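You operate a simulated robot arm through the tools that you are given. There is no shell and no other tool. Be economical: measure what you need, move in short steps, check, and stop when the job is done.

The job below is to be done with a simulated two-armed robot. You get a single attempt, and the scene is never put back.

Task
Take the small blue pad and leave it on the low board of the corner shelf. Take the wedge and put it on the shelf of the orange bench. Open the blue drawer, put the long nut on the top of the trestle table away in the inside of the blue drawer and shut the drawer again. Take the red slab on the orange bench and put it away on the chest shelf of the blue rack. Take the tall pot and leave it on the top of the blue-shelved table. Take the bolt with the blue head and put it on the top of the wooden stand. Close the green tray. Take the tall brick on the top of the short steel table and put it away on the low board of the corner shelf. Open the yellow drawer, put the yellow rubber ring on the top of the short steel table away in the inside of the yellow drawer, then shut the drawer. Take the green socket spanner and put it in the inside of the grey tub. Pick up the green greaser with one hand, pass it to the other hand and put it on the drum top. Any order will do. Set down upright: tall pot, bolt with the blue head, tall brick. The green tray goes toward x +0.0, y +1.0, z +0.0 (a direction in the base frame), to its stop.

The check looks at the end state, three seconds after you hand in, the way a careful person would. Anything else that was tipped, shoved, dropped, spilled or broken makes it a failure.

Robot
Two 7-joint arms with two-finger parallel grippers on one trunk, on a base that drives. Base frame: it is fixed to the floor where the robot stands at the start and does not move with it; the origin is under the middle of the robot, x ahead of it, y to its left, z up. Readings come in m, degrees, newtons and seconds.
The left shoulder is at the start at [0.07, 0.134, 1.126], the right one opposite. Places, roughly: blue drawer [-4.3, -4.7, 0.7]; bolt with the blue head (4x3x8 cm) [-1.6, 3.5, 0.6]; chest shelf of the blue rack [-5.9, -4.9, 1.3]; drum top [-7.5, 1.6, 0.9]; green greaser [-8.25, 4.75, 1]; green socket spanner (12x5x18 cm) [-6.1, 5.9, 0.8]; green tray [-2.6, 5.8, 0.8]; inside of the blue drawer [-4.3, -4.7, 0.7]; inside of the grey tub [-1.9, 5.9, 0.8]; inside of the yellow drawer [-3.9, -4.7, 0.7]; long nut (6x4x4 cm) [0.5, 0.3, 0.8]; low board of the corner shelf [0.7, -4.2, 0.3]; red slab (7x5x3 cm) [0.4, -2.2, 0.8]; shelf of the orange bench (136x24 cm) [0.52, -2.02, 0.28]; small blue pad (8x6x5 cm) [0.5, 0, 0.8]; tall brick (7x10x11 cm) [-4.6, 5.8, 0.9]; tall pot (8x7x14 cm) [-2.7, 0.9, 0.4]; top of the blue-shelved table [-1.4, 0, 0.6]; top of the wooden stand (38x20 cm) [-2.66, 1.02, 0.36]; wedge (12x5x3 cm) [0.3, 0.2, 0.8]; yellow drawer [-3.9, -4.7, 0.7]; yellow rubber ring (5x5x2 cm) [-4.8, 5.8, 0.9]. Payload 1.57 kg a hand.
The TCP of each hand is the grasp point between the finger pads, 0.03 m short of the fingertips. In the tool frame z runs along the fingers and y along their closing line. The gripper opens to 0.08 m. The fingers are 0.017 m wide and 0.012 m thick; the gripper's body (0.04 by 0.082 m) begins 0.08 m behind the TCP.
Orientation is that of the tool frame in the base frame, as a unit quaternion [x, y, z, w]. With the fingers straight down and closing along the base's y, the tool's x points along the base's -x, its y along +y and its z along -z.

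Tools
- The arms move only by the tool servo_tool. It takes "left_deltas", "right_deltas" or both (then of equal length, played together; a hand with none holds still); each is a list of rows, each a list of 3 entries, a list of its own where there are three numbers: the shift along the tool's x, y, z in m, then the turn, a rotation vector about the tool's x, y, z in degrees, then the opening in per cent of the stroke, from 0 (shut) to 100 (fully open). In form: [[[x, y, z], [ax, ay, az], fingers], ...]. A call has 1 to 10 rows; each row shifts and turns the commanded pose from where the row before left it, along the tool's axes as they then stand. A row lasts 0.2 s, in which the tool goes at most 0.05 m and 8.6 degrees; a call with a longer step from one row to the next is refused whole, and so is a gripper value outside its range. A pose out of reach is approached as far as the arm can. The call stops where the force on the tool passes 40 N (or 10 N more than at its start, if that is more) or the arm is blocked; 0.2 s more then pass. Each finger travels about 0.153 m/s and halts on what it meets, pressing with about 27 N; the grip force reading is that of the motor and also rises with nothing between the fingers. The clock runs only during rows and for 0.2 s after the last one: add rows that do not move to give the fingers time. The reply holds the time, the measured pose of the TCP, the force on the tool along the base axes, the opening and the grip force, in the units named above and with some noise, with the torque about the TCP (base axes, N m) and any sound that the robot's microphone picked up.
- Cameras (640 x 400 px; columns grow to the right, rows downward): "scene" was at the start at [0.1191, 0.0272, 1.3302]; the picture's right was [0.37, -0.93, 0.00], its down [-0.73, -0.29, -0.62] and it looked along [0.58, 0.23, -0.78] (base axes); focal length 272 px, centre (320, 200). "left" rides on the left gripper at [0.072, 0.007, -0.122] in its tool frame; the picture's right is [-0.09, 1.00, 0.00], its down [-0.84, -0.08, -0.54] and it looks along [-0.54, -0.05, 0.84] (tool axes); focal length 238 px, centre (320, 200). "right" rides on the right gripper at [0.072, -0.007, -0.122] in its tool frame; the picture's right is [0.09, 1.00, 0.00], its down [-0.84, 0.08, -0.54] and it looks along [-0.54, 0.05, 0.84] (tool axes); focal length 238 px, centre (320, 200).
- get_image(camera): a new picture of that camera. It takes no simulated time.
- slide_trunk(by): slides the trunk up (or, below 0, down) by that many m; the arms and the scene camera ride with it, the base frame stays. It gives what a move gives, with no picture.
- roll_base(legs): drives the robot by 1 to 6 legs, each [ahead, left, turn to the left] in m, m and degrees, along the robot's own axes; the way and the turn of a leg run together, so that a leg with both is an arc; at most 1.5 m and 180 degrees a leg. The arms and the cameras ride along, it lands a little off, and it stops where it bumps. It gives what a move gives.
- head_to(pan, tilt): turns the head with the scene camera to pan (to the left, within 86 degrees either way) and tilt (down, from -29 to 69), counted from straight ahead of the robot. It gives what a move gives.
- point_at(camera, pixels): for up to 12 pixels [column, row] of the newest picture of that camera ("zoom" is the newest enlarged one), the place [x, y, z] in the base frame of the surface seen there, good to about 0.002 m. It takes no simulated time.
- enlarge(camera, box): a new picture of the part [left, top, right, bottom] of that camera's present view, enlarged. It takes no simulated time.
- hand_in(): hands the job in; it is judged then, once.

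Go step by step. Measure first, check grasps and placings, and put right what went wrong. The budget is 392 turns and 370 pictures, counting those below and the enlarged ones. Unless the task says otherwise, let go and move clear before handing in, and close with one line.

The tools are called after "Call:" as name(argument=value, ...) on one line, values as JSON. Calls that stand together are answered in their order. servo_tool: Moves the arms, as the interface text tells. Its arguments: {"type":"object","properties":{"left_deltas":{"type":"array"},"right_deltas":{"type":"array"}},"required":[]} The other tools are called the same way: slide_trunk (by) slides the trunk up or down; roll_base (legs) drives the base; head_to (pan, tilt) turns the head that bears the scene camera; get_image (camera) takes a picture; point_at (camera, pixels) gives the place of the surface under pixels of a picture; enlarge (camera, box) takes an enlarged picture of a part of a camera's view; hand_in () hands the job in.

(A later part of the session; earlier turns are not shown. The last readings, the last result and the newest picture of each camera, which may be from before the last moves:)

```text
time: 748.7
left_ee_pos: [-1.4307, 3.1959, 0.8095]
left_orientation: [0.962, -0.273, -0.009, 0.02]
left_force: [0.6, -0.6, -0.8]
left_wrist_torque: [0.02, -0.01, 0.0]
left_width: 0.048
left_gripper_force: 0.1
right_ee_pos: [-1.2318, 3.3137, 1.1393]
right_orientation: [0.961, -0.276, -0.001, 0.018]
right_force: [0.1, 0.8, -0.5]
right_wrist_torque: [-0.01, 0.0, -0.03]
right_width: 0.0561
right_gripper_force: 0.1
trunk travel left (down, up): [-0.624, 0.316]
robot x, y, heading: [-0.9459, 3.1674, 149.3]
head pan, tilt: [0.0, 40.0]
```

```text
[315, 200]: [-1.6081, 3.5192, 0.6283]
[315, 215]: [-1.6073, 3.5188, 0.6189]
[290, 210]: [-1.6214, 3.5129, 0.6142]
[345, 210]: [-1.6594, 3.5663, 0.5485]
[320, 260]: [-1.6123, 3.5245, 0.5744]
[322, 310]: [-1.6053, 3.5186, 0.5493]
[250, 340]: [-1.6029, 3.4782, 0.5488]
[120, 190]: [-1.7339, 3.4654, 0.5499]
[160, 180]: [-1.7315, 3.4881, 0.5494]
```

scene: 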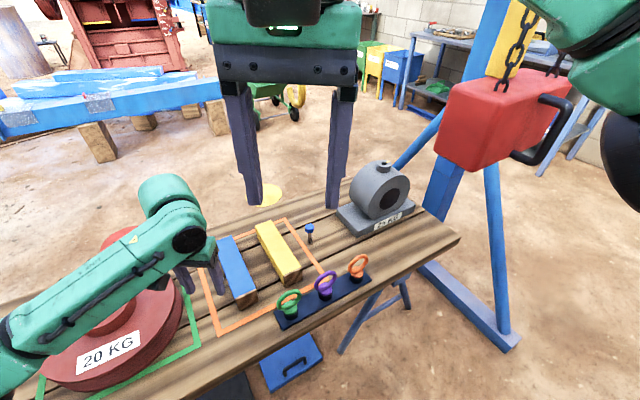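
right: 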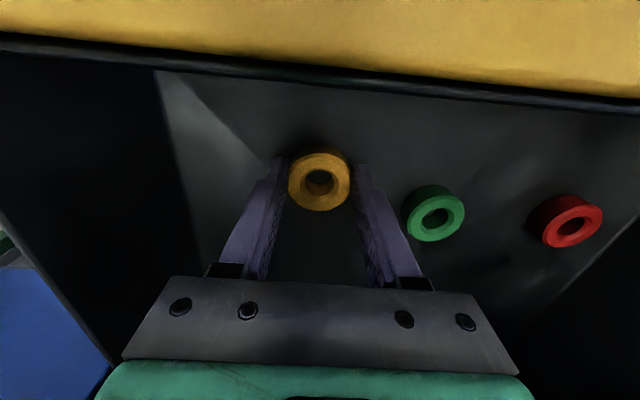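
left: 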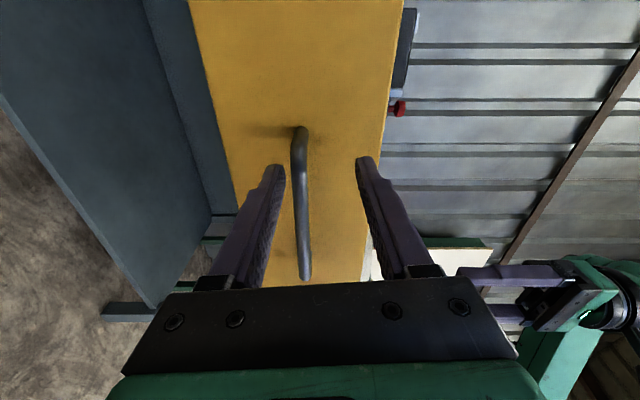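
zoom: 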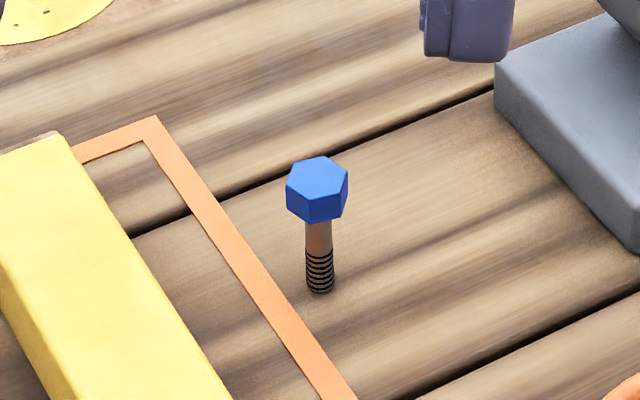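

Call:
servo_tool(right_deltas=[[[0.03, -0.01, 0], [0, 0, 0], 70], [[0.03, -0.01, 0], [0, 0, 0], 70], [[0.03, -0.01, 0], [0, 0, 0], 70]])

Call:
roll_base(legs=[[0, -0.19, 0], [0.17, 0, 0]])

Call:
servo_tool(left_deltas=[[[-0.04, 0, 0], [0, 0, 0], 70], [[-0.04, 0, 0], [0, 0, 0], 70], [[-0.04, 0, 0], [0, 0, 0], 70], [[-0.03, 0, 0], [0, 0, 0], 70], [[0, 0, 0.03], [0, 0, 0], 70], [[0, 0, 0.03], [0, 0, 0], 70], [[0, 0, 0], [0, 0, 0], 70]])

Call:
get_image(camera="left")

Call:
get_image(camera="scene")

```text
time: 749.5
left_ee_pos: [-1.4306, 3.1961, 0.8101]
left_orientation: [0.962, -0.274, -0.011, 0.02]
left_force: [0.0, 0.0, 0.0]
left_wrist_torque: [0.02, -0.02, -0.01]
left_width: 0.0479
left_gripper_force: 0.0
right_ee_pos: [-1.1396, 3.2914, 1.1412]
right_orientation: [0.961, -0.276, -0.001, 0.019]
right_force: [0.9, -0.1, 0.2]
right_wrist_torque: [-0.01, 0.01, 0.0]
right_width: 0.0558
right_gripper_force: 0.0
trunk travel left (down, up): [-0.624, 0.316]
robot x, y, heading: [-0.9476, 3.1668, 149.3]
head pan, tilt: [0.0, 40.0]
```

```text
time: 752.2
left_ee_pos: [-1.4769, 3.4478, 0.8094]
left_orientation: [0.962, -0.273, -0.01, 0.02]
left_force: [-0.2, -0.3, -0.7]
left_wrist_torque: [-0.04, -0.02, -0.02]
left_width: 0.0479
left_gripper_force: 0.0
right_ee_pos: [-1.186, 3.5439, 1.1413]
right_orientation: [0.961, -0.276, -0.001, 0.018]
right_force: [-0.2, 0.6, 0.0]
right_wrist_torque: [-0.05, -0.02, -0.06]
right_width: 0.0559
right_gripper_force: 0.1
trunk travel left (down, up): [-0.624, 0.316]
robot x, y, heading: [-0.9899, 3.423, 149.4]
head pan, tilt: [0.0, 40.0]
```

```text
time: 753.8
left_ee_pos: [-1.606, 3.5251, 0.7499]
left_orientation: [0.962, -0.273, -0.009, 0.019]
left_force: [0.4, -0.8, -0.2]
left_wrist_torque: [0.01, 0.02, -0.03]
left_width: 0.0565
left_gripper_force: 0.1
right_ee_pos: [-1.1874, 3.5445, 1.1406]
right_orientation: [0.961, -0.277, -0.001, 0.02]
right_force: [-0.2, -1.3, 0.2]
right_wrist_torque: [0.0, 0.01, 0.01]
right_width: 0.0563
right_gripper_force: 0.0
trunk travel left (down, up): [-0.624, 0.316]
robot x, y, heading: [-0.9923, 3.4202, 149.8]
head pan, tilt: [0.0, 40.0]
```

```text
179 pictures are left
```

left: 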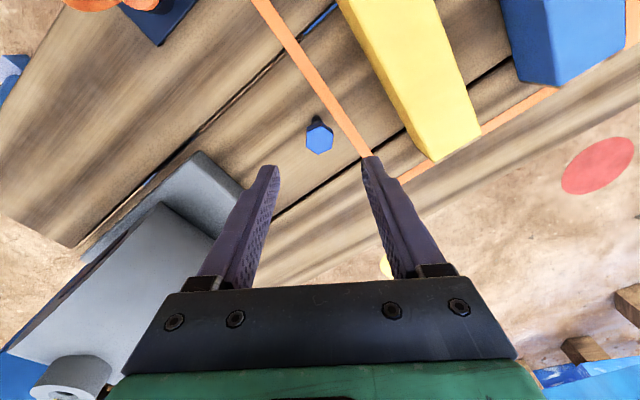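

```text
178 pictures are left
```

scene: 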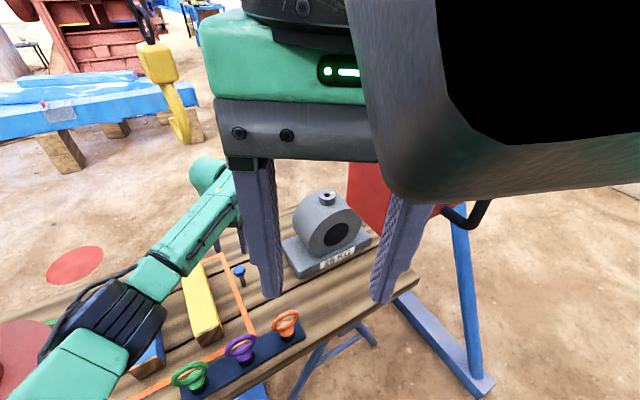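

Call:
point_at(camera="left", pixels=[[320, 138], [309, 135], [331, 138], [320, 150], [215, 180], [170, 215], [205, 240], [90, 250], [75, 370], [430, 150]])

```text
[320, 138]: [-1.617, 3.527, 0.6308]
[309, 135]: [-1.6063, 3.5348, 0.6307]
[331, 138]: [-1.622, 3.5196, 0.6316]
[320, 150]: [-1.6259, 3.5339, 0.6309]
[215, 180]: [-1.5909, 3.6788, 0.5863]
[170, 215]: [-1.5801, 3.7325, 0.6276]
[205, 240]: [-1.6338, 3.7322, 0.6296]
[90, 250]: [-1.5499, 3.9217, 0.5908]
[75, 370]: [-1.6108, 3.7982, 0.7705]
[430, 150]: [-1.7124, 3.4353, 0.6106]
```

Call:
servo_tool(left_deltas=[[[-0.0105, 0.004, 0.02], [0, 0, 0], 70], [[0, 0, 0.035], [0, 0, 0], 70], [[0, 0, 0.035], [0, 0, 0], 70], [[0, 0, 0.035], [0, 0, 0], 70], [[0, 0, 0.003], [0, 0, 0], 70], [[0, 0, 0], [0, 0, 0], 40], [[0, 0, 0], [0, 0, 0], 0], [[0, 0, 0], [0, 0, 0], 0]])

Call:
get_image(camera="left")

```text
time: 755.6
left_ee_pos: [-1.603, 3.5158, 0.626]
left_orientation: [0.962, -0.273, -0.011, 0.02]
left_force: [0.0, 0.8, -0.6]
left_wrist_torque: [-0.01, 0.0, -0.02]
left_width: 0.0001
left_gripper_force: 21.4
left hand out of reach, approached as far as the arm can: row 3, 4
right_ee_pos: [-1.1873, 3.5438, 1.1408]
right_orientation: [0.961, -0.276, -0.001, 0.02]
right_force: [0.3, 0.6, 0.0]
right_wrist_torque: [0.0, -0.01, -0.04]
right_width: 0.056
right_gripper_force: 0.0
trunk travel left (down, up): [-0.624, 0.316]
robot x, y, heading: [-0.9878, 3.4235, 149.3]
head pan, tilt: [0.0, 40.0]
```

```text
177 pictures are left
```

left: 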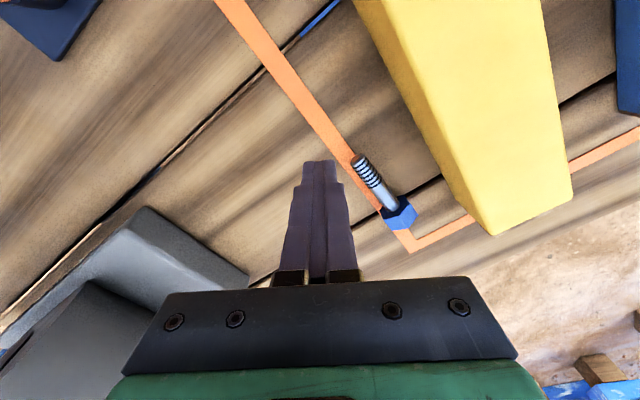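

The reach limit shifted the grasp and the bolt tipped over onto the bench (385,200). I'll lift, then measure how it lies and pick it so that it can be set upright.

Call:
servo_tool(left_deltas=[[[0, 0, -0.04], [0, 0, 0], 40], [[0, 0, -0.04], [0, 0, 0], 60], [[0, 0, -0.04], [0, 0, 0], 80], [[0.03, 0, -0.03], [0, 0, 0], 80], [[0.03, 0, -0.03], [0, 0, 0], 80]])

Call:
get_image(camera="left")

Call:
point_at(camera="left", pixels=[[320, 100], [340, 110], [360, 120]])

```text
time: 756.8
left_ee_pos: [-1.6019, 3.5167, 0.6457]
left_orientation: [0.962, -0.273, -0.009, 0.02]
left_force: [0.6, -0.2, 0.1]
left_wrist_torque: [0.05, -0.05, 0.04]
left_width: 0.064
left_gripper_force: 0.1
left hand out of reach, approached as far as the arm can: row 1, 2, 3, 4, 5
right_ee_pos: [-1.1872, 3.5444, 1.1397]
right_orientation: [0.961, -0.277, -0.001, 0.018]
right_force: [0.3, 0.3, 0.0]
right_wrist_torque: [0.0, -0.03, 0.01]
right_width: 0.0561
right_gripper_force: 0.1
trunk travel left (down, up): [-0.624, 0.316]
robot x, y, heading: [-0.9935, 3.4197, 149.7]
head pan, tilt: [0.0, 40.0]
```

```text
176 pictures are left
```

left: 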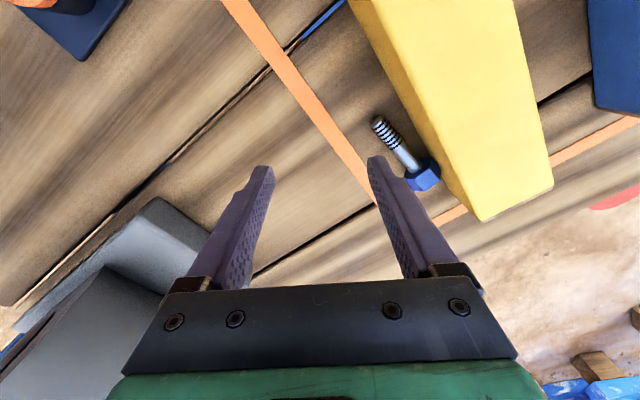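

```text
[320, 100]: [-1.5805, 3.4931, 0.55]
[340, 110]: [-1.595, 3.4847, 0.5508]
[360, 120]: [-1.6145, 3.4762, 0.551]
```

Call:
slide_trunk(by=0.15)

Call:
get_image(camera="left")

Call:
enlarge(camera="left", box=[280, 60, 480, 200])

```text
time: 758.5
left_ee_pos: [-1.6042, 3.5166, 0.7972]
left_orientation: [0.962, -0.274, -0.011, 0.021]
left_force: [-0.2, -0.4, 0.5]
left_wrist_torque: [0.03, 0.03, -0.04]
left_width: 0.0641
left_gripper_force: 0.0
right_ee_pos: [-1.1875, 3.5445, 1.2914]
right_orientation: [0.961, -0.277, -0.001, 0.018]
right_force: [1.5, -0.7, 1.2]
right_wrist_torque: [-0.03, 0.0, 0.0]
right_width: 0.056
right_gripper_force: 0.0
trunk travel left (down, up): [-0.774, 0.166]
robot x, y, heading: [-0.9876, 3.4212, 149.4]
head pan, tilt: [0.0, 40.0]
```

```text
175 pictures are left
```

left: 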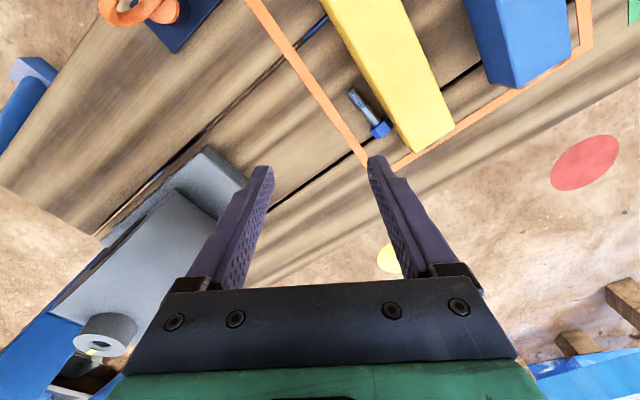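

```text
2.86 times, centred on (380, 130) of left
```

zoom: 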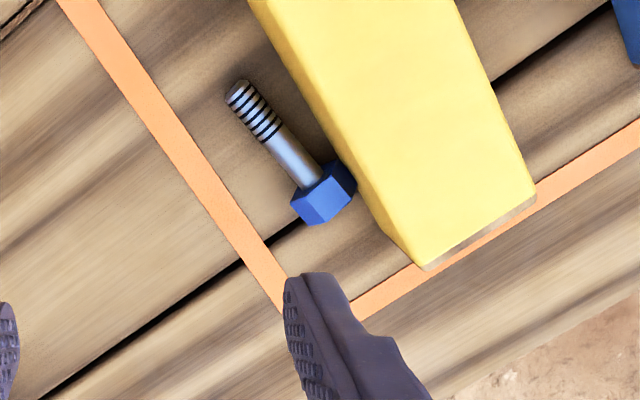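

Call:
point_at(camera="zoom", pixels=[[238, 92], [260, 122], [285, 152], [300, 170], [325, 185], [330, 215], [345, 170], [300, 205], [370, 200], [400, 250]])

```text
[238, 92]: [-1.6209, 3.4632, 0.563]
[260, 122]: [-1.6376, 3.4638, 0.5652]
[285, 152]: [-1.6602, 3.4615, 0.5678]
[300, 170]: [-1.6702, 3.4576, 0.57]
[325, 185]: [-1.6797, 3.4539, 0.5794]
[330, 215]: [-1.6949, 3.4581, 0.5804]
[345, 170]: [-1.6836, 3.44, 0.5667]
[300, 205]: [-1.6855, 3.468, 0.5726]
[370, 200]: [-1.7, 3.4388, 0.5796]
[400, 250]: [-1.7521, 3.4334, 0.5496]
```

Call:
servo_tool(left_deltas=[[[0.03, 0, -0.03], [0, 0, 0], 35], [[0.03, 0, -0.03], [0, 0, 0], 35], [[0.03, 0, -0.03], [0, 0, 0], 35], [[0.03, 0, -0.02], [0, 0, 0], 35], [[0, 0, 0], [0, 0, -7.5], 35], [[0, 0, 0], [0, 0, -7.5], 35], [[0, 0, 0], [0, 0, -7.5], 35], [[0, 0, 0], [0, 0, -7.5], 35]])

Call:
slide_trunk(by=-0.22)

Call:
get_image(camera="left")

Call:
get_image(camera="scene")

```text
time: 760.3
left_ee_pos: [-1.6034, 3.5145, 0.7956]
left_orientation: [1.0, -0.014, -0.014, 0.016]
left_force: [0.1, -0.5, 0.0]
left_wrist_torque: [0.02, 0.0, 0.02]
left_width: 0.028
left_gripper_force: 0.1
left hand out of reach, approached as far as the arm can: row 1, 2, 3, 4
right_ee_pos: [-1.1885, 3.5448, 1.2893]
right_orientation: [0.961, -0.277, -0.001, 0.018]
right_force: [-0.7, 0.0, 0.2]
right_wrist_torque: [0.01, 0.02, 0.02]
right_width: 0.0558
right_gripper_force: 0.1
trunk travel left (down, up): [-0.774, 0.166]
robot x, y, heading: [-0.9893, 3.4211, 149.4]
head pan, tilt: [0.0, 40.0]
```

```text
time: 762.6
left_ee_pos: [-1.6029, 3.5159, 0.5806]
left_orientation: [1.0, -0.016, -0.019, 0.016]
left_force: [-1.2, 0.2, 22.2]
left_wrist_torque: [0.42, -0.09, -0.02]
left_width: 0.0268
left_gripper_force: 0.0
right_ee_pos: [-1.1827, 3.5423, 1.0724]
right_orientation: [0.961, -0.276, -0.003, 0.019]
right_force: [0.1, -0.5, 0.6]
right_wrist_torque: [0.01, -0.01, 0.0]
right_width: 0.0561
right_gripper_force: 0.0
trunk travel left (down, up): [-0.554, 0.386]
robot x, y, heading: [-0.9887, 3.4257, 149.3]
head pan, tilt: [0.0, 40.0]
```

```text
173 pictures are left
```

left: 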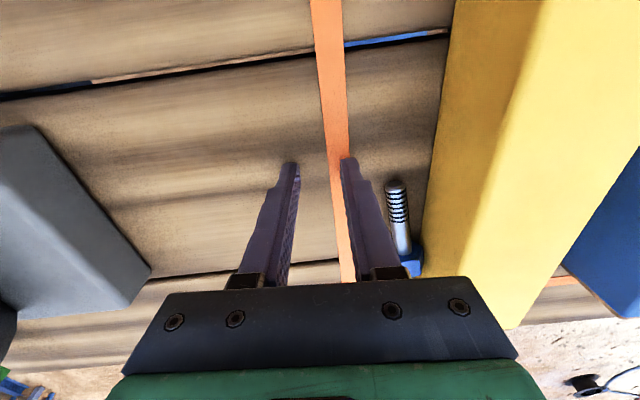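

```text
172 pictures are left
```

scene: 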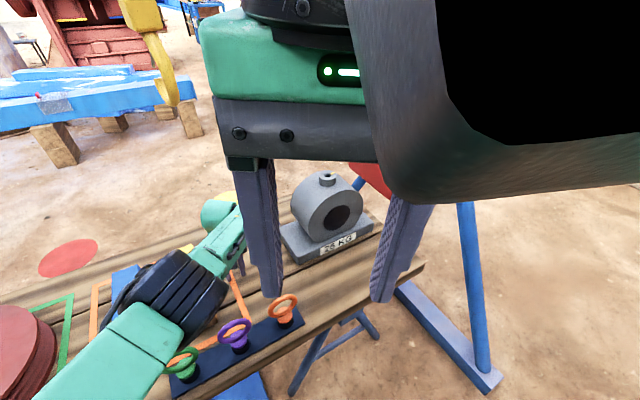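

Call:
slide_trunk(by=0.06)

Call:
servo_tool(left_deltas=[[[0, 0, -0.03], [0, 0, 0], 35], [[0, 0, -0.03], [0, 0, 0], 35], [[0.03, 0, 0], [0, 0, 0], 35]])

Call:
head_to(pan=50, tilt=50)

Call:
get_image(camera="scene")

```text
time: 763.6
left_ee_pos: [-1.6042, 3.5143, 0.6352]
left_orientation: [1.0, -0.014, -0.015, 0.017]
left_force: [0.4, 0.8, 0.0]
left_wrist_torque: [-0.01, 0.0, 0.03]
left_width: 0.0278
left_gripper_force: 0.0
right_ee_pos: [-1.1877, 3.5439, 1.1297]
right_orientation: [0.961, -0.276, -0.001, 0.019]
right_force: [0.1, 0.1, -0.3]
right_wrist_torque: [-0.04, 0.0, 0.0]
right_width: 0.056
right_gripper_force: 0.0
trunk travel left (down, up): [-0.614, 0.326]
robot x, y, heading: [-0.9898, 3.4212, 149.4]
head pan, tilt: [0.0, 40.0]
```

```text
time: 764.4
left_ee_pos: [-1.6016, 3.536, 0.6472]
left_orientation: [0.999, -0.039, -0.022, 0.001]
left_force: [-0.5, -0.1, -0.2]
left_wrist_torque: [-0.03, 0.01, -0.02]
left_width: 0.0281
left_gripper_force: 0.0
left hand out of reach, approached as far as the arm can: row 1, 2, 3
right_ee_pos: [-1.1875, 3.5445, 1.1315]
right_orientation: [0.961, -0.276, 0.0, 0.019]
right_force: [0.4, -0.9, -0.6]
right_wrist_torque: [0.02, 0.02, -0.02]
right_width: 0.0558
right_gripper_force: 0.0
trunk travel left (down, up): [-0.614, 0.326]
robot x, y, heading: [-0.9871, 3.4183, 149.6]
head pan, tilt: [0.0, 40.0]
```

```text
time: 765.6
left_ee_pos: [-1.6018, 3.5363, 0.6464]
left_orientation: [0.999, -0.039, -0.022, 0.002]
left_force: [0.4, -0.2, 0.2]
left_wrist_torque: [0.01, 0.01, 0.0]
left_width: 0.0279
left_gripper_force: 0.1
right_ee_pos: [-1.196, 3.5462, 1.1242]
right_orientation: [0.956, -0.292, -0.01, 0.011]
right_force: [-72.9, -43.8, -88.1]
right_wrist_torque: [8.69, -1.74, -6.39]
right_width: 0.056
right_gripper_force: 0.0
trunk travel left (down, up): [-0.614, 0.326]
robot x, y, heading: [-0.9894, 3.4243, 149.7]
head pan, tilt: [50.0, 50.0]
```

```text
171 pictures are left
```

scene: 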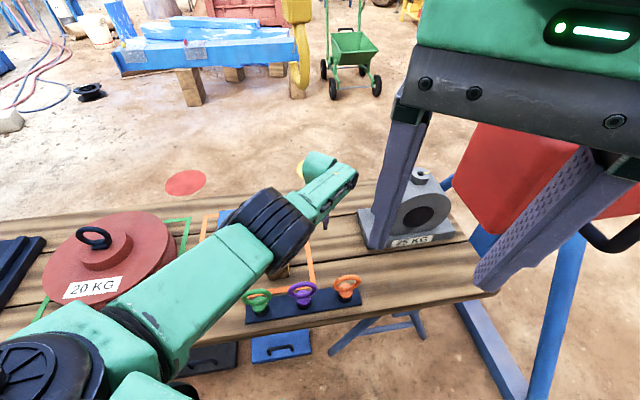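

The head touched the right hand's camera. I'll turn the head back and then move the right hand clear.

Call:
head_to(pan=0, tilt=40)

Call:
servo_tool(right_deltas=[[[-0.03, -0.02, 0.02], [0, 0, 0], 70], [[-0.03, -0.02, 0.03], [0, 0, 0], 70], [[0, -0.02, 0.04], [0, 0, 0], 70]])

```text
time: 766.8
left_ee_pos: [-1.6023, 3.5373, 0.6456]
left_orientation: [0.999, -0.039, -0.021, 0.002]
left_force: [0.5, -0.3, -0.4]
left_wrist_torque: [-0.03, -0.03, 0.01]
left_width: 0.0281
left_gripper_force: 0.2
right_ee_pos: [-1.186, 3.5447, 1.1309]
right_orientation: [0.961, -0.275, -0.001, 0.019]
right_force: [-0.3, -0.3, 0.1]
right_wrist_torque: [0.01, -0.02, 0.0]
right_width: 0.0558
right_gripper_force: 0.2
trunk travel left (down, up): [-0.614, 0.326]
robot x, y, heading: [-0.9946, 3.4238, 149.4]
head pan, tilt: [0.0, 40.0]
```

```text
time: 767.6
left_ee_pos: [-1.6011, 3.538, 0.6469]
left_orientation: [0.999, -0.039, -0.022, 0.003]
left_force: [0.7, -0.1, -0.5]
left_wrist_torque: [-0.03, -0.03, 0.0]
left_width: 0.0281
left_gripper_force: 0.1
right_ee_pos: [-1.2063, 3.6249, 1.0391]
right_orientation: [0.961, -0.277, -0.001, 0.019]
right_force: [0.7, 0.0, 0.0]
right_wrist_torque: [0.01, 0.01, 0.0]
right_width: 0.0559
right_gripper_force: 0.0
trunk travel left (down, up): [-0.614, 0.326]
robot x, y, heading: [-0.9912, 3.4214, 149.7]
head pan, tilt: [0.0, 40.0]
```

Call:
slide_trunk(by=0.15)

Call:
roll_base(legs=[[-0.22, 0.05, 0]])

Call:
servo_tool(left_deltas=[[[0.03, 0.0, -0.02], [0, 0, 0], 35], [[0.03, 0.0, -0.02], [0, 0, 0], 35], [[0.03, 0.0, -0.02], [0, 0, 0], 35], [[0.03, 0.0, -0.02], [0, 0, 0], 35]])

Call:
get_image(camera="scene")

```text
time: 769.4
left_ee_pos: [-1.6035, 3.5425, 0.7933]
left_orientation: [0.999, -0.039, -0.019, 0.006]
left_force: [0.9, 1.2, -0.4]
left_wrist_torque: [-0.03, 0.08, 0.01]
left_width: 0.028
left_gripper_force: 0.1
right_ee_pos: [-1.2097, 3.6311, 1.1879]
right_orientation: [0.961, -0.277, 0.0, 0.023]
right_force: [0.7, 0.1, -3.6]
right_wrist_torque: [-0.03, 0.03, 0.02]
right_width: 0.0558
right_gripper_force: 0.0
trunk travel left (down, up): [-0.764, 0.176]
robot x, y, heading: [-0.99, 3.4156, 149.6]
head pan, tilt: [0.0, 40.0]
```

```text
time: 771.0
left_ee_pos: [-1.443, 3.3887, 0.7962]
left_orientation: [0.999, -0.043, -0.022, 0.004]
left_force: [0.0, 1.4, -0.2]
left_wrist_torque: [0.01, -0.02, 0.01]
left_width: 0.0281
left_gripper_force: 0.1
right_ee_pos: [-1.0466, 3.4734, 1.1884]
right_orientation: [0.96, -0.28, -0.001, 0.019]
right_force: [0.1, 0.7, -0.6]
right_wrist_torque: [0.02, -0.02, 0.01]
right_width: 0.0565
right_gripper_force: 0.1
trunk travel left (down, up): [-0.764, 0.176]
robot x, y, heading: [-0.8293, 3.2706, 148.9]
head pan, tilt: [0.0, 40.0]
```

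```text
time: 772.0
left_ee_pos: [-1.443, 3.3887, 0.796]
left_orientation: [0.999, -0.044, -0.022, 0.001]
left_force: [-0.1, 0.1, -0.4]
left_wrist_torque: [0.02, -0.03, -0.02]
left_width: 0.0279
left_gripper_force: 0.1
left hand out of reach, approached as far as the arm can: row 1, 2, 3, 4
right_ee_pos: [-1.046, 3.4727, 1.1891]
right_orientation: [0.96, -0.28, -0.001, 0.019]
right_force: [-0.2, -0.7, 0.1]
right_wrist_torque: [-0.01, -0.01, 0.01]
right_width: 0.0562
right_gripper_force: 0.1
trunk travel left (down, up): [-0.764, 0.176]
robot x, y, heading: [-0.8347, 3.2668, 149.2]
head pan, tilt: [0.0, 40.0]
```

```text
170 pictures are left
```

scene: 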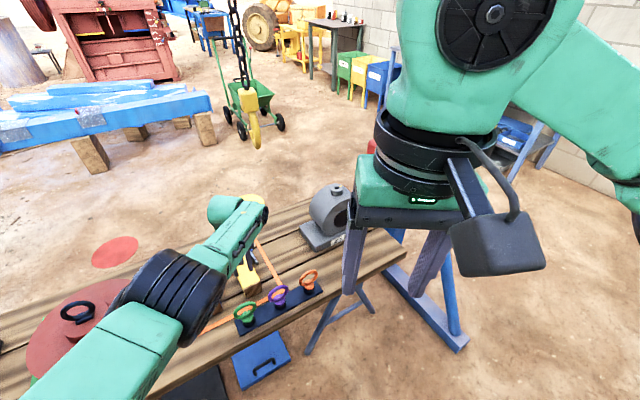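

Call:
servo_tool(left_deltas=[[[0, 0, 0], [0, 0, 7.5], 35], [[0, 0, 0], [0, 0, 7.5], 35], [[0, 0, 0], [0, 0, 7.5], 35], [[0, 0, 0], [0, 0, 7.5], 35], [[0.02, 0, 0], [0, 0, 0], 35], [[0.02, 0, 0], [0, 0, 0], 35], [[0.02, 0, 0], [0, 0, 0], 35], [[0.02, 0, 0], [0, 0, 0], 35]])

```text
time: 773.8
left_ee_pos: [-1.4411, 3.3889, 0.7956]
left_orientation: [0.954, -0.3, -0.021, 0.007]
left_force: [-0.7, -0.2, 0.0]
left_wrist_torque: [0.0, -0.02, -0.02]
left_width: 0.0278
left_gripper_force: 0.0
left hand out of reach, approached as far as the arm can: row 5, 6, 7, 8
right_ee_pos: [-1.045, 3.4716, 1.1895]
right_orientation: [0.96, -0.28, 0.0, 0.018]
right_force: [-0.1, 0.0, -0.4]
right_wrist_torque: [-0.04, 0.0, -0.02]
right_width: 0.056
right_gripper_force: 0.0
trunk travel left (down, up): [-0.764, 0.176]
robot x, y, heading: [-0.8294, 3.2693, 149.0]
head pan, tilt: [0.0, 40.0]
```

Call:
point_at(camera="scene", pixels=[[170, 290], [225, 240], [245, 205], [120, 340], [222, 205], [60, 380]])

Call:
servo_tool(left_deltas=[[[0, 0, 0], [0, -6, 0], 35], [[0, 0, 0], [0, -6, 0], 35], [[0, 0, 0], [0, -6, 0], 35], [[0.02, 0, -0.02], [0, 0, 0], 35], [[0.02, 0, -0.02], [0, 0, 0], 35], [[0.02, 0, -0.02], [0, 0, 0], 35]])

```text
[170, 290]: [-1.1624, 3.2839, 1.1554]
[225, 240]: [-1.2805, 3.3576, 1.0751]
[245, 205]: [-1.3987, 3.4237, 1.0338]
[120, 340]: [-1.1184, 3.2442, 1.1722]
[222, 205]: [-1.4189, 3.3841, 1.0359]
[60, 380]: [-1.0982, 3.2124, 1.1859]
```

```text
time: 775.2
left_ee_pos: [-1.4406, 3.3891, 0.7945]
left_orientation: [0.954, -0.3, -0.02, 0.007]
left_force: [0.0, 0.4, 0.1]
left_wrist_torque: [-0.02, -0.02, 0.03]
left_width: 0.028
left_gripper_force: 0.1
left hand out of reach, approached as far as the arm can: row 1, 2, 3, 4, 5, 6
right_ee_pos: [-1.0446, 3.472, 1.1887]
right_orientation: [0.96, -0.281, -0.001, 0.018]
right_force: [0.6, -0.1, 0.0]
right_wrist_torque: [0.0, -0.01, 0.01]
right_width: 0.0561
right_gripper_force: 0.1
trunk travel left (down, up): [-0.764, 0.176]
robot x, y, heading: [-0.8307, 3.2667, 149.1]
head pan, tilt: [0.0, 40.0]
```

Call:
servo_tool(left_deltas=[[[0, 0.03, 0], [0, 0, 0], 35], [[0, 0.03, 0], [0, 0, 0], 35], [[0, 0.03, 0], [0, 0, 0], 35]])

Call:
servo_tool(left_deltas=[[[-0.03, 0, 0], [0, 0, 0], 35], [[0, 0, 0.03], [0, 0, 0], 35]])

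```text
time: 776.0
left_ee_pos: [-1.4867, 3.3125, 0.7977]
left_orientation: [0.954, -0.3, -0.022, 0.007]
left_force: [0.1, 1.0, -0.8]
left_wrist_torque: [-0.01, -0.02, 0.01]
left_width: 0.0279
left_gripper_force: 0.1
left hand out of reach, approached as far as the arm can: row 3
right_ee_pos: [-1.045, 3.4722, 1.1892]
right_orientation: [0.96, -0.28, -0.001, 0.019]
right_force: [-1.1, -0.3, -0.4]
right_wrist_torque: [0.01, 0.02, 0.03]
right_width: 0.0561
right_gripper_force: 0.1
trunk travel left (down, up): [-0.764, 0.176]
robot x, y, heading: [-0.8331, 3.2699, 149.1]
head pan, tilt: [0.0, 40.0]
```

```text
time: 776.6
left_ee_pos: [-1.478, 3.3097, 0.775]
left_orientation: [0.954, -0.3, -0.021, 0.007]
left_force: [-0.1, 0.0, 0.8]
left_wrist_torque: [0.02, -0.03, 0.01]
left_width: 0.028
left_gripper_force: 0.0
left hand out of reach, approached as far as the arm can: row 1, 2
right_ee_pos: [-1.046, 3.4709, 1.1888]
right_orientation: [0.96, -0.28, -0.001, 0.019]
right_force: [-0.5, 0.7, 0.3]
right_wrist_torque: [0.0, -0.01, 0.03]
right_width: 0.0557
right_gripper_force: 0.1
trunk travel left (down, up): [-0.764, 0.176]
robot x, y, heading: [-0.828, 3.2658, 149.2]
head pan, tilt: [0.0, 40.0]
```

Call:
servo_tool(left_deltas=[[[0.01, -0.04, 0], [0, 0, 0], 35], [[0.01, -0.04, 0], [0, 0, 0], 35], [[0.01, -0.04, 0], [0, 0, 0], 35], [[0.01, -0.04, 0], [0, 0, 0], 35], [[0.01, -0.04, 0], [0, 0, 0], 35]])

Call:
servo_tool(left_deltas=[[[0.02, 0, 0], [0, 0, 0], 35], [[0.02, 0, 0], [0, 0, 0], 35], [[0.02, 0, 0], [0, 0, 0], 35]])

```text
time: 777.8
left_ee_pos: [-1.3205, 3.446, 0.7717]
left_orientation: [0.954, -0.3, -0.021, 0.009]
left_force: [-0.3, -0.5, -0.9]
left_wrist_torque: [-0.02, -0.01, -0.01]
left_width: 0.0278
left_gripper_force: 0.1
right_ee_pos: [-1.0441, 3.4737, 1.189]
right_orientation: [0.96, -0.28, -0.001, 0.019]
right_force: [0.6, 0.2, -0.3]
right_wrist_torque: [-0.03, 0.02, 0.0]
right_width: 0.0563
right_gripper_force: 0.1
trunk travel left (down, up): [-0.764, 0.176]
robot x, y, heading: [-0.8288, 3.2683, 149.1]
head pan, tilt: [0.0, 40.0]
```

```text
time: 778.6
left_ee_pos: [-1.2745, 3.4089, 0.7684]
left_orientation: [0.954, -0.299, -0.021, 0.007]
left_force: [0.6, 0.9, 0.4]
left_wrist_torque: [0.01, 0.02, -0.02]
left_width: 0.0279
left_gripper_force: 0.1
right_ee_pos: [-1.0459, 3.4705, 1.1879]
right_orientation: [0.96, -0.279, -0.001, 0.018]
right_force: [0.0, -0.2, -0.1]
right_wrist_torque: [0.0, 0.04, -0.01]
right_width: 0.0559
right_gripper_force: 0.0
trunk travel left (down, up): [-0.764, 0.176]
robot x, y, heading: [-0.832, 3.2666, 149.1]
head pan, tilt: [0.0, 40.0]
```

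Call:
servo_tool(left_deltas=[[[0, 0, 0], [0, 0, -7.5], 35], [[0, 0, 0], [0, 0, -7.5], 35], [[0, 0, 0], [0, 0, -7.5], 35], [[0, 0, 0], [0, 0, -7.5], 35]])

Call:
roll_base(legs=[[0, 0.133, 0], [0.235, 0, 0]])

Call:
slide_trunk(by=-0.08)

Call:
get_image(camera="left")

Call:
get_image(camera="scene")

```text
time: 779.6
left_ee_pos: [-1.2755, 3.4107, 0.7678]
left_orientation: [0.999, -0.042, -0.022, 0.002]
left_force: [-0.5, -0.5, -0.4]
left_wrist_torque: [0.01, -0.01, 0.01]
left_width: 0.0281
left_gripper_force: 0.0
right_ee_pos: [-1.0447, 3.4732, 1.1887]
right_orientation: [0.96, -0.28, -0.001, 0.019]
right_force: [-0.5, -1.1, 0.1]
right_wrist_torque: [0.01, -0.05, -0.02]
right_width: 0.056
right_gripper_force: 0.0
trunk travel left (down, up): [-0.764, 0.176]
robot x, y, heading: [-0.8282, 3.2666, 149.1]
head pan, tilt: [0.0, 40.0]
```

```text
time: 782.3
left_ee_pos: [-1.5398, 3.4141, 0.768]
left_orientation: [0.999, -0.043, -0.023, 0.001]
left_force: [-0.2, 0.4, 0.3]
left_wrist_torque: [0.04, -0.01, 0.0]
left_width: 0.0279
left_gripper_force: 0.0
right_ee_pos: [-1.3116, 3.4761, 1.189]
right_orientation: [0.96, -0.28, -0.001, 0.019]
right_force: [0.2, 0.4, -0.6]
right_wrist_torque: [0.01, 0.03, 0.0]
right_width: 0.0562
right_gripper_force: 0.0
trunk travel left (down, up): [-0.764, 0.176]
robot x, y, heading: [-1.0963, 3.2728, 149.0]
head pan, tilt: [0.0, 40.0]
```

```text
time: 783.4
left_ee_pos: [-1.5416, 3.4146, 0.6877]
left_orientation: [0.999, -0.042, -0.023, 0.003]
left_force: [0.5, -0.3, 0.4]
left_wrist_torque: [0.01, -0.03, 0.03]
left_width: 0.0282
left_gripper_force: 0.1
right_ee_pos: [-1.3116, 3.4768, 1.1093]
right_orientation: [0.96, -0.28, -0.001, 0.019]
right_force: [-0.4, -0.9, -0.5]
right_wrist_torque: [-0.01, 0.01, 0.03]
right_width: 0.056
right_gripper_force: 0.0
trunk travel left (down, up): [-0.684, 0.256]
robot x, y, heading: [-1.0947, 3.2761, 149.1]
head pan, tilt: [0.0, 40.0]
```

```text
169 pictures are left
```

left: 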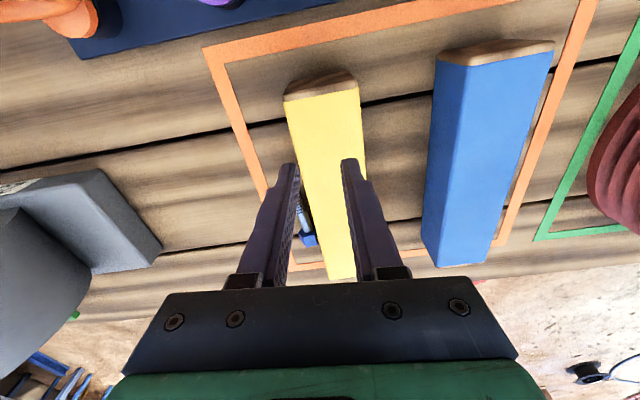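

```text
168 pictures are left
```

scene: 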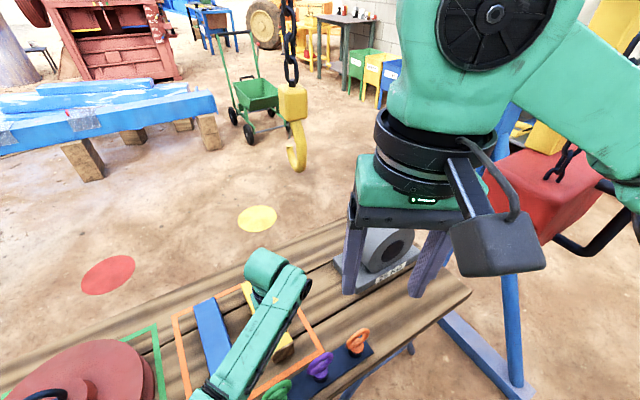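

Call:
servo_tool(left_deltas=[[[-0.033, -0.0135, 0], [0, 0, 0], 35], [[-0.033, -0.0135, 0], [0, 0, 0], 35], [[-0.033, -0.0135, 0], [0, 0, 0], 35], [[0, 0, 0], [0, 0, -5], 35], [[0, 0, 0], [0, 0, -5], 35], [[0, 0, 0], [0, 0, 0], 35]])

Call:
get_image(camera="left")

Call:
enlarge(camera="left", box=[220, 60, 420, 200])

```text
time: 784.8
left_ee_pos: [-1.6359, 3.4641, 0.6906]
left_orientation: [0.999, 0.045, -0.023, 0.001]
left_force: [0.1, 0.0, 0.2]
left_wrist_torque: [-0.02, 0.0, -0.01]
left_width: 0.0279
left_gripper_force: 0.1
right_ee_pos: [-1.3106, 3.4754, 1.1077]
right_orientation: [0.96, -0.28, -0.001, 0.019]
right_force: [0.0, 0.6, -0.1]
right_wrist_torque: [0.01, 0.03, 0.0]
right_width: 0.0561
right_gripper_force: 0.1
trunk travel left (down, up): [-0.684, 0.256]
robot x, y, heading: [-1.0995, 3.2715, 149.1]
head pan, tilt: [0.0, 40.0]
```

```text
167 pictures are left
```

left: 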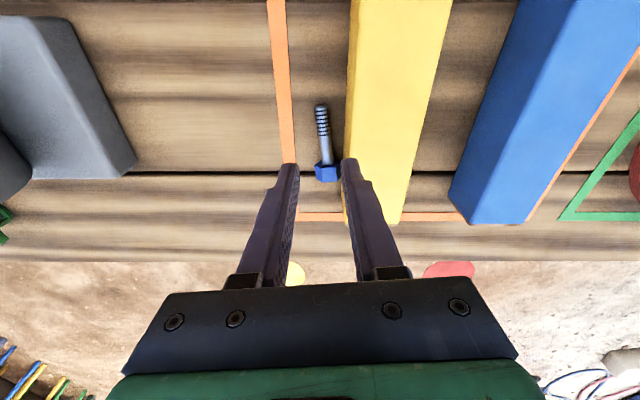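

```text
2.86 times, centred on (320, 130) of left
```

zoom: 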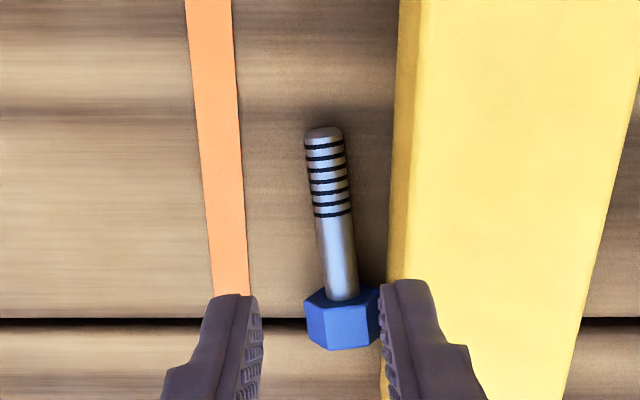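

Call:
point_at(camera="zoom", pixels=[[324, 137], [330, 180], [337, 240], [342, 320], [310, 320], [372, 320], [345, 295], [395, 200]])

```text
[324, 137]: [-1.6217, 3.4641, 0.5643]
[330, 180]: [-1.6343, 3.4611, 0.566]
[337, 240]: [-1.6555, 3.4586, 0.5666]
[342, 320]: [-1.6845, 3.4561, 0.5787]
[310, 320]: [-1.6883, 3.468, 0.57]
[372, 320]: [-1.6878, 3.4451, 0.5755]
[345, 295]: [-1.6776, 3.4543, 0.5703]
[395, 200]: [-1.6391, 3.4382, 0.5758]
```

Call:
servo_tool(left_deltas=[[[0.004, 0, 0], [0, 0, 0], 27], [[0, 0, 0.03], [0, 0, 0], 27], [[0, 0, 0.03], [0, 0, 0], 27], [[0, 0, 0.025], [0, 0, 0], 27], [[0, 0, 0], [0, 0, 0], 27]])

Call:
get_image(camera="left")

```text
time: 786.0
left_ee_pos: [-1.6286, 3.4572, 0.6413]
left_orientation: [0.999, 0.045, -0.023, -0.001]
left_force: [-0.3, 0.4, 0.0]
left_wrist_torque: [0.01, 0.0, -0.02]
left_width: 0.0216
left_gripper_force: 0.1
left hand out of reach, approached as far as the arm can: row 3, 4
right_ee_pos: [-1.3107, 3.4765, 1.1087]
right_orientation: [0.96, -0.279, -0.001, 0.019]
right_force: [0.2, -0.4, 0.0]
right_wrist_torque: [0.01, 0.01, 0.0]
right_width: 0.0559
right_gripper_force: 0.0
trunk travel left (down, up): [-0.684, 0.256]
robot x, y, heading: [-1.0944, 3.2726, 148.9]
head pan, tilt: [0.0, 40.0]
```

```text
165 pictures are left
```

left: 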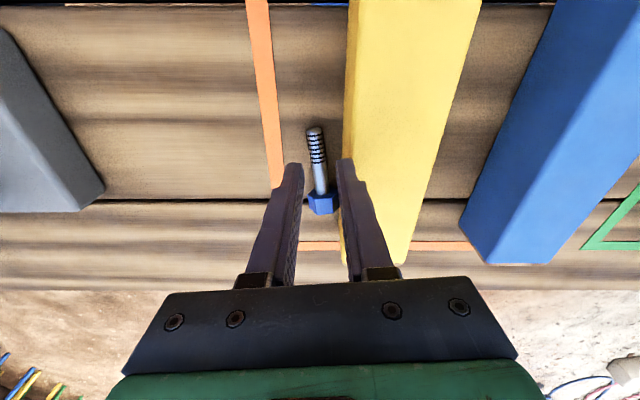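

Call:
slide_trunk(by=-0.03)

Call:
servo_tool(left_deltas=[[[-0.003, -0.0066, 0.005], [0, 0, 0], 27], [[0, 0, 0], [0, 0, 0], 27]])

Call:
get_image(camera="left")

```text
time: 786.5
left_ee_pos: [-1.6286, 3.4625, 0.6412]
left_orientation: [0.999, 0.043, -0.027, -0.004]
left_force: [11.1, -0.5, 20.3]
left_wrist_torque: [-0.5, -0.55, 0.23]
left_width: 0.0235
left_gripper_force: 0.9
right_ee_pos: [-1.3085, 3.4759, 1.1005]
right_orientation: [0.96, -0.28, -0.003, 0.019]
right_force: [0.1, 0.1, -0.1]
right_wrist_torque: [-0.05, -0.04, -0.01]
right_width: 0.056
right_gripper_force: 0.1
trunk travel left (down, up): [-0.675, 0.265]
robot x, y, heading: [-1.0923, 3.27, 149.1]
head pan, tilt: [0.0, 40.0]
stopped: the force on the tool passed its limit (the readings are from after the stop); the commanded pose is now the measured one
```

```text
time: 787.1
left_ee_pos: [-1.6283, 3.4679, 0.6387]
left_orientation: [0.999, 0.041, -0.033, -0.008]
left_force: [10.3, 2.5, 22.8]
left_wrist_torque: [-0.45, -0.49, 0.26]
left_width: 0.0202
left_gripper_force: 0.1
left hand out of reach, approached as far as the arm can: row 1
right_ee_pos: [-1.308, 3.4768, 1.1004]
right_orientation: [0.96, -0.279, -0.002, 0.02]
right_force: [-0.5, -0.5, -0.3]
right_wrist_torque: [0.01, -0.04, 0.01]
right_width: 0.0561
right_gripper_force: 0.1
trunk travel left (down, up): [-0.675, 0.265]
robot x, y, heading: [-1.0979, 3.276, 148.9]
head pan, tilt: [0.0, 40.0]
stopped in row 2 (left hand): the force on the tool passed its limit (the readings are from after the stop); the commanded pose is now the measured one
```

```text
164 pictures are left
```

left: 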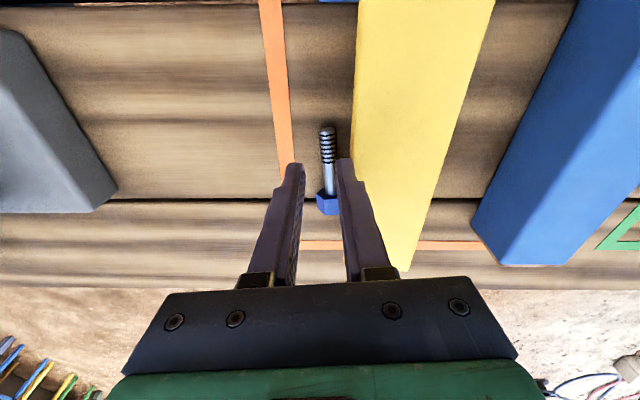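

Call:
point_at(camera="left", pixels=[[360, 150], [358, 120], [368, 200], [345, 165], [290, 170], [328, 150], [330, 175], [328, 200]])

Call:
slide_trunk(by=0.03)

```text
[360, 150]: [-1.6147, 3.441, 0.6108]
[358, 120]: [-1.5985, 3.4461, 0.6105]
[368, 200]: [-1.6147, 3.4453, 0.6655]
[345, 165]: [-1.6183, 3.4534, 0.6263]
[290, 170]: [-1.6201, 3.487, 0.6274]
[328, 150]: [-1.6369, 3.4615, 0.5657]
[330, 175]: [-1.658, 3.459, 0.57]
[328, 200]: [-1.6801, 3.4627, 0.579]
```

```text
time: 787.8
left_ee_pos: [-1.6309, 3.4643, 0.664]
left_orientation: [0.999, 0.041, -0.031, -0.005]
left_force: [-0.3, -0.7, -0.7]
left_wrist_torque: [-0.02, -0.03, -0.02]
left_width: 0.0215
left_gripper_force: 0.0
right_ee_pos: [-1.3102, 3.4774, 1.1299]
right_orientation: [0.96, -0.279, 0.0, 0.019]
right_force: [0.3, -0.2, 0.6]
right_wrist_torque: [0.0, 0.0, -0.02]
right_width: 0.0559
right_gripper_force: 0.0
trunk travel left (down, up): [-0.705, 0.235]
robot x, y, heading: [-1.0947, 3.2745, 149.0]
head pan, tilt: [0.0, 40.0]
```

Call:
servo_tool(left_deltas=[[[0.003, -0.0065, 0], [0, 0, 0], 30], [[0, 0, 0], [0, 0, 0], 30]])

Call:
slide_trunk(by=-0.04)

Call:
get_image(camera="left")

```text
time: 788.4
left_ee_pos: [-1.6247, 3.4716, 0.6625]
left_orientation: [0.999, 0.034, -0.026, -0.007]
left_force: [0.2, 0.4, -0.7]
left_wrist_torque: [0.01, 0.01, 0.05]
left_width: 0.0238
left_gripper_force: 0.1
left hand out of reach, approached as far as the arm can: row 1
right_ee_pos: [-1.3115, 3.4766, 1.1296]
right_orientation: [0.96, -0.28, -0.001, 0.019]
right_force: [0.2, -0.5, 0.0]
right_wrist_torque: [0.01, -0.02, 0.02]
right_width: 0.056
right_gripper_force: 0.0
trunk travel left (down, up): [-0.705, 0.235]
robot x, y, heading: [-1.0987, 3.2765, 149.0]
head pan, tilt: [0.0, 40.0]
```

```text
time: 789.2
left_ee_pos: [-1.6246, 3.4709, 0.625]
left_orientation: [0.999, 0.034, -0.027, -0.007]
left_force: [0.3, -0.4, 0.5]
left_wrist_torque: [0.01, 0.0, 0.0]
left_width: 0.024
left_gripper_force: 0.0
right_ee_pos: [-1.3118, 3.477, 1.0903]
right_orientation: [0.96, -0.279, -0.001, 0.02]
right_force: [0.5, 0.3, -0.7]
right_wrist_torque: [0.02, 0.0, 0.01]
right_width: 0.0562
right_gripper_force: 0.0
trunk travel left (down, up): [-0.665, 0.275]
robot x, y, heading: [-1.0969, 3.2772, 149.3]
head pan, tilt: [0.0, 40.0]
```

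```text
163 pictures are left
```

left: 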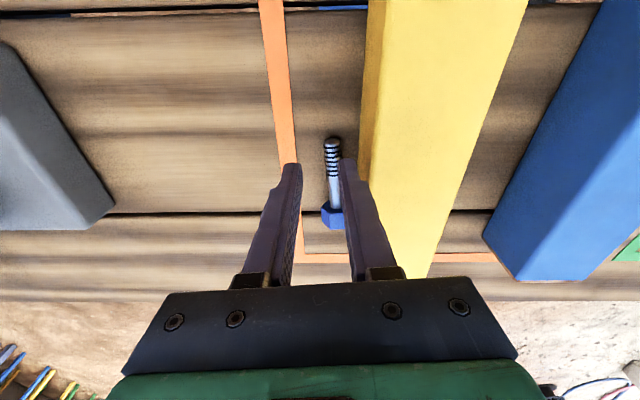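

Call:
slide_trunk(by=-0.042)

Call:
servo_tool(left_deltas=[[[-0.004, 0, 0], [0, 0, 0], 30], [[-0.004, 0, 0], [0, 0, 0], 20], [[0, 0, 0], [0, 0, 0], 0], [[0, 0, 0], [0, 0, 0], 0], [[0, 0, 0], [0, 0, 0], 0]])

Call:
get_image(camera="left")

```text
time: 790.1
left_ee_pos: [-1.625, 3.4713, 0.5815]
left_orientation: [0.999, 0.035, -0.026, -0.007]
left_force: [0.8, 0.5, 0.4]
left_wrist_torque: [0.01, 0.04, -0.02]
left_width: 0.0239
left_gripper_force: 0.0
right_ee_pos: [-1.3117, 3.4763, 1.0469]
right_orientation: [0.96, -0.28, 0.0, 0.019]
right_force: [0.6, -0.3, 0.3]
right_wrist_torque: [-0.01, -0.03, 0.0]
right_width: 0.0561
right_gripper_force: 0.2
trunk travel left (down, up): [-0.623, 0.317]
robot x, y, heading: [-1.0975, 3.2708, 148.9]
head pan, tilt: [0.0, 40.0]
```

```text
time: 791.3
left_ee_pos: [-1.6288, 3.466, 0.5812]
left_orientation: [0.999, 0.035, -0.026, -0.007]
left_force: [0.1, -1.1, 0.5]
left_wrist_torque: [-0.03, 0.01, 0.05]
left_width: 0.0124
left_gripper_force: 26.9
left hand out of reach, approached as far as the arm can: row 2
right_ee_pos: [-1.3111, 3.4769, 1.0482]
right_orientation: [0.96, -0.28, -0.001, 0.018]
right_force: [0.3, -0.1, 0.0]
right_wrist_torque: [0.0, 0.02, 0.0]
right_width: 0.0561
right_gripper_force: 0.0
trunk travel left (down, up): [-0.623, 0.317]
robot x, y, heading: [-1.0958, 3.2752, 148.8]
head pan, tilt: [0.0, 40.0]
```

```text
162 pictures are left
```

left: 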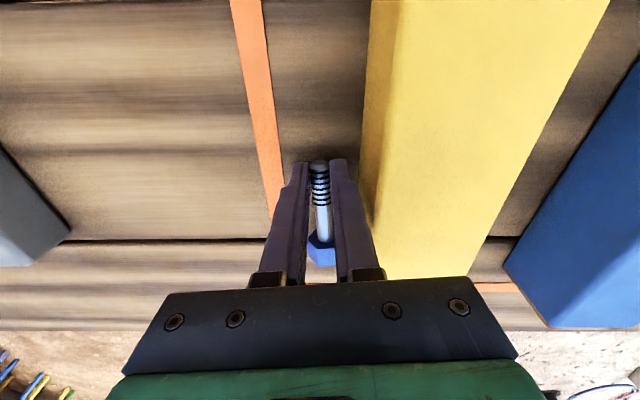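

Bolt is gripped at its shank. Lift, back away, and go toward the wooden stand.

Call:
slide_trunk(by=0.25)

Call:
get_image(camera="left")

Call:
roll_base(legs=[[-0.45, 0, 0], [0, 0, -60]])

```text
time: 793.9
left_ee_pos: [-1.6271, 3.4649, 0.8304]
left_orientation: [0.999, 0.035, -0.026, -0.007]
left_force: [-1.1, 0.5, -2.2]
left_wrist_torque: [0.0, -0.07, -0.02]
left_width: 0.0125
left_gripper_force: 27.2
right_ee_pos: [-1.3117, 3.4766, 1.2976]
right_orientation: [0.96, -0.28, -0.001, 0.02]
right_force: [-0.9, 0.2, -0.3]
right_wrist_torque: [-0.02, 0.02, 0.0]
right_width: 0.0562
right_gripper_force: 0.0
trunk travel left (down, up): [-0.873, 0.067]
robot x, y, heading: [-1.0959, 3.2699, 148.9]
head pan, tilt: [0.0, 40.0]
```

```text
161 pictures are left
```

left: 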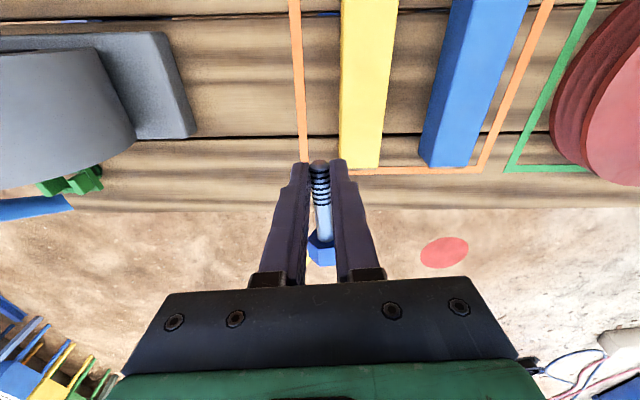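

```text
time: 799.3
left_ee_pos: [-0.8038, 3.5883, 0.83]
left_orientation: [0.887, -0.461, -0.019, -0.018]
left_force: [0.6, 0.3, -1.7]
left_wrist_torque: [-0.08, -0.02, -0.01]
left_width: 0.0126
left_gripper_force: 26.8
right_ee_pos: [-0.6319, 3.3216, 1.2983]
right_orientation: [-0.698, 0.716, 0.01, -0.015]
right_force: [-0.5, -0.7, -0.5]
right_wrist_torque: [-0.02, -0.02, 0.02]
right_width: 0.056
right_gripper_force: 0.0
trunk travel left (down, up): [-0.873, 0.067]
robot x, y, heading: [-0.695, 3.0325, 90.0]
head pan, tilt: [0.0, 40.0]
```

Call:
roll_base(legs=[[0, -0.12, 0], [-1.4, 0, 0], [-0.1, 0, 0], [0, 0, 90]])

Call:
head_to(pan=10, tilt=25)

Call:
get_image(camera="scene")

```text
time: 811.6
left_ee_pos: [-1.1865, 1.4719, 0.831]
left_orientation: [0.971, 0.239, -0.026, -0.002]
left_force: [0.2, -0.1, -2.4]
left_wrist_torque: [0.04, -0.06, 0.01]
left_width: 0.0125
left_gripper_force: 27.0
right_ee_pos: [-0.9011, 1.6084, 1.2978]
right_orientation: [0.997, -0.078, 0.003, 0.019]
right_force: [0.9, -0.2, -0.5]
right_wrist_torque: [-0.01, -0.04, 0.01]
right_width: 0.0562
right_gripper_force: 0.1
trunk travel left (down, up): [-0.873, 0.067]
robot x, y, heading: [-0.6212, 1.5071, 172.6]
head pan, tilt: [0.0, 40.0]
```

```text
time: 812.4
left_ee_pos: [-1.1877, 1.4712, 0.8305]
left_orientation: [0.971, 0.238, -0.027, -0.002]
left_force: [-0.4, -0.5, -1.5]
left_wrist_torque: [0.05, -0.09, -0.01]
left_width: 0.0127
left_gripper_force: 27.1
right_ee_pos: [-0.9003, 1.6065, 1.2964]
right_orientation: [0.997, -0.078, 0.003, 0.019]
right_force: [-0.4, -0.2, -0.4]
right_wrist_torque: [0.03, -0.02, 0.01]
right_width: 0.0559
right_gripper_force: 0.2
trunk travel left (down, up): [-0.873, 0.067]
robot x, y, heading: [-0.6228, 1.5061, 172.7]
head pan, tilt: [10.0, 25.0]
```

```text
160 pictures are left
```

scene: 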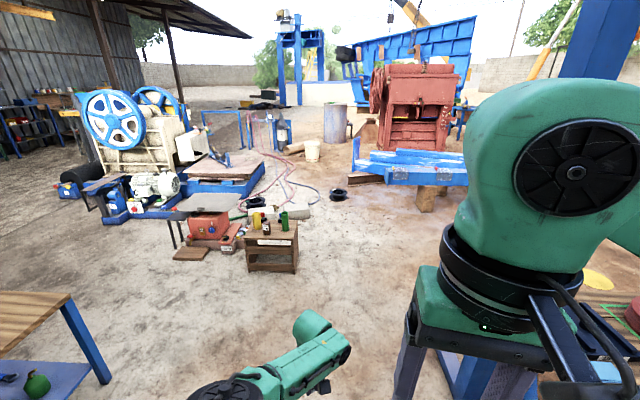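

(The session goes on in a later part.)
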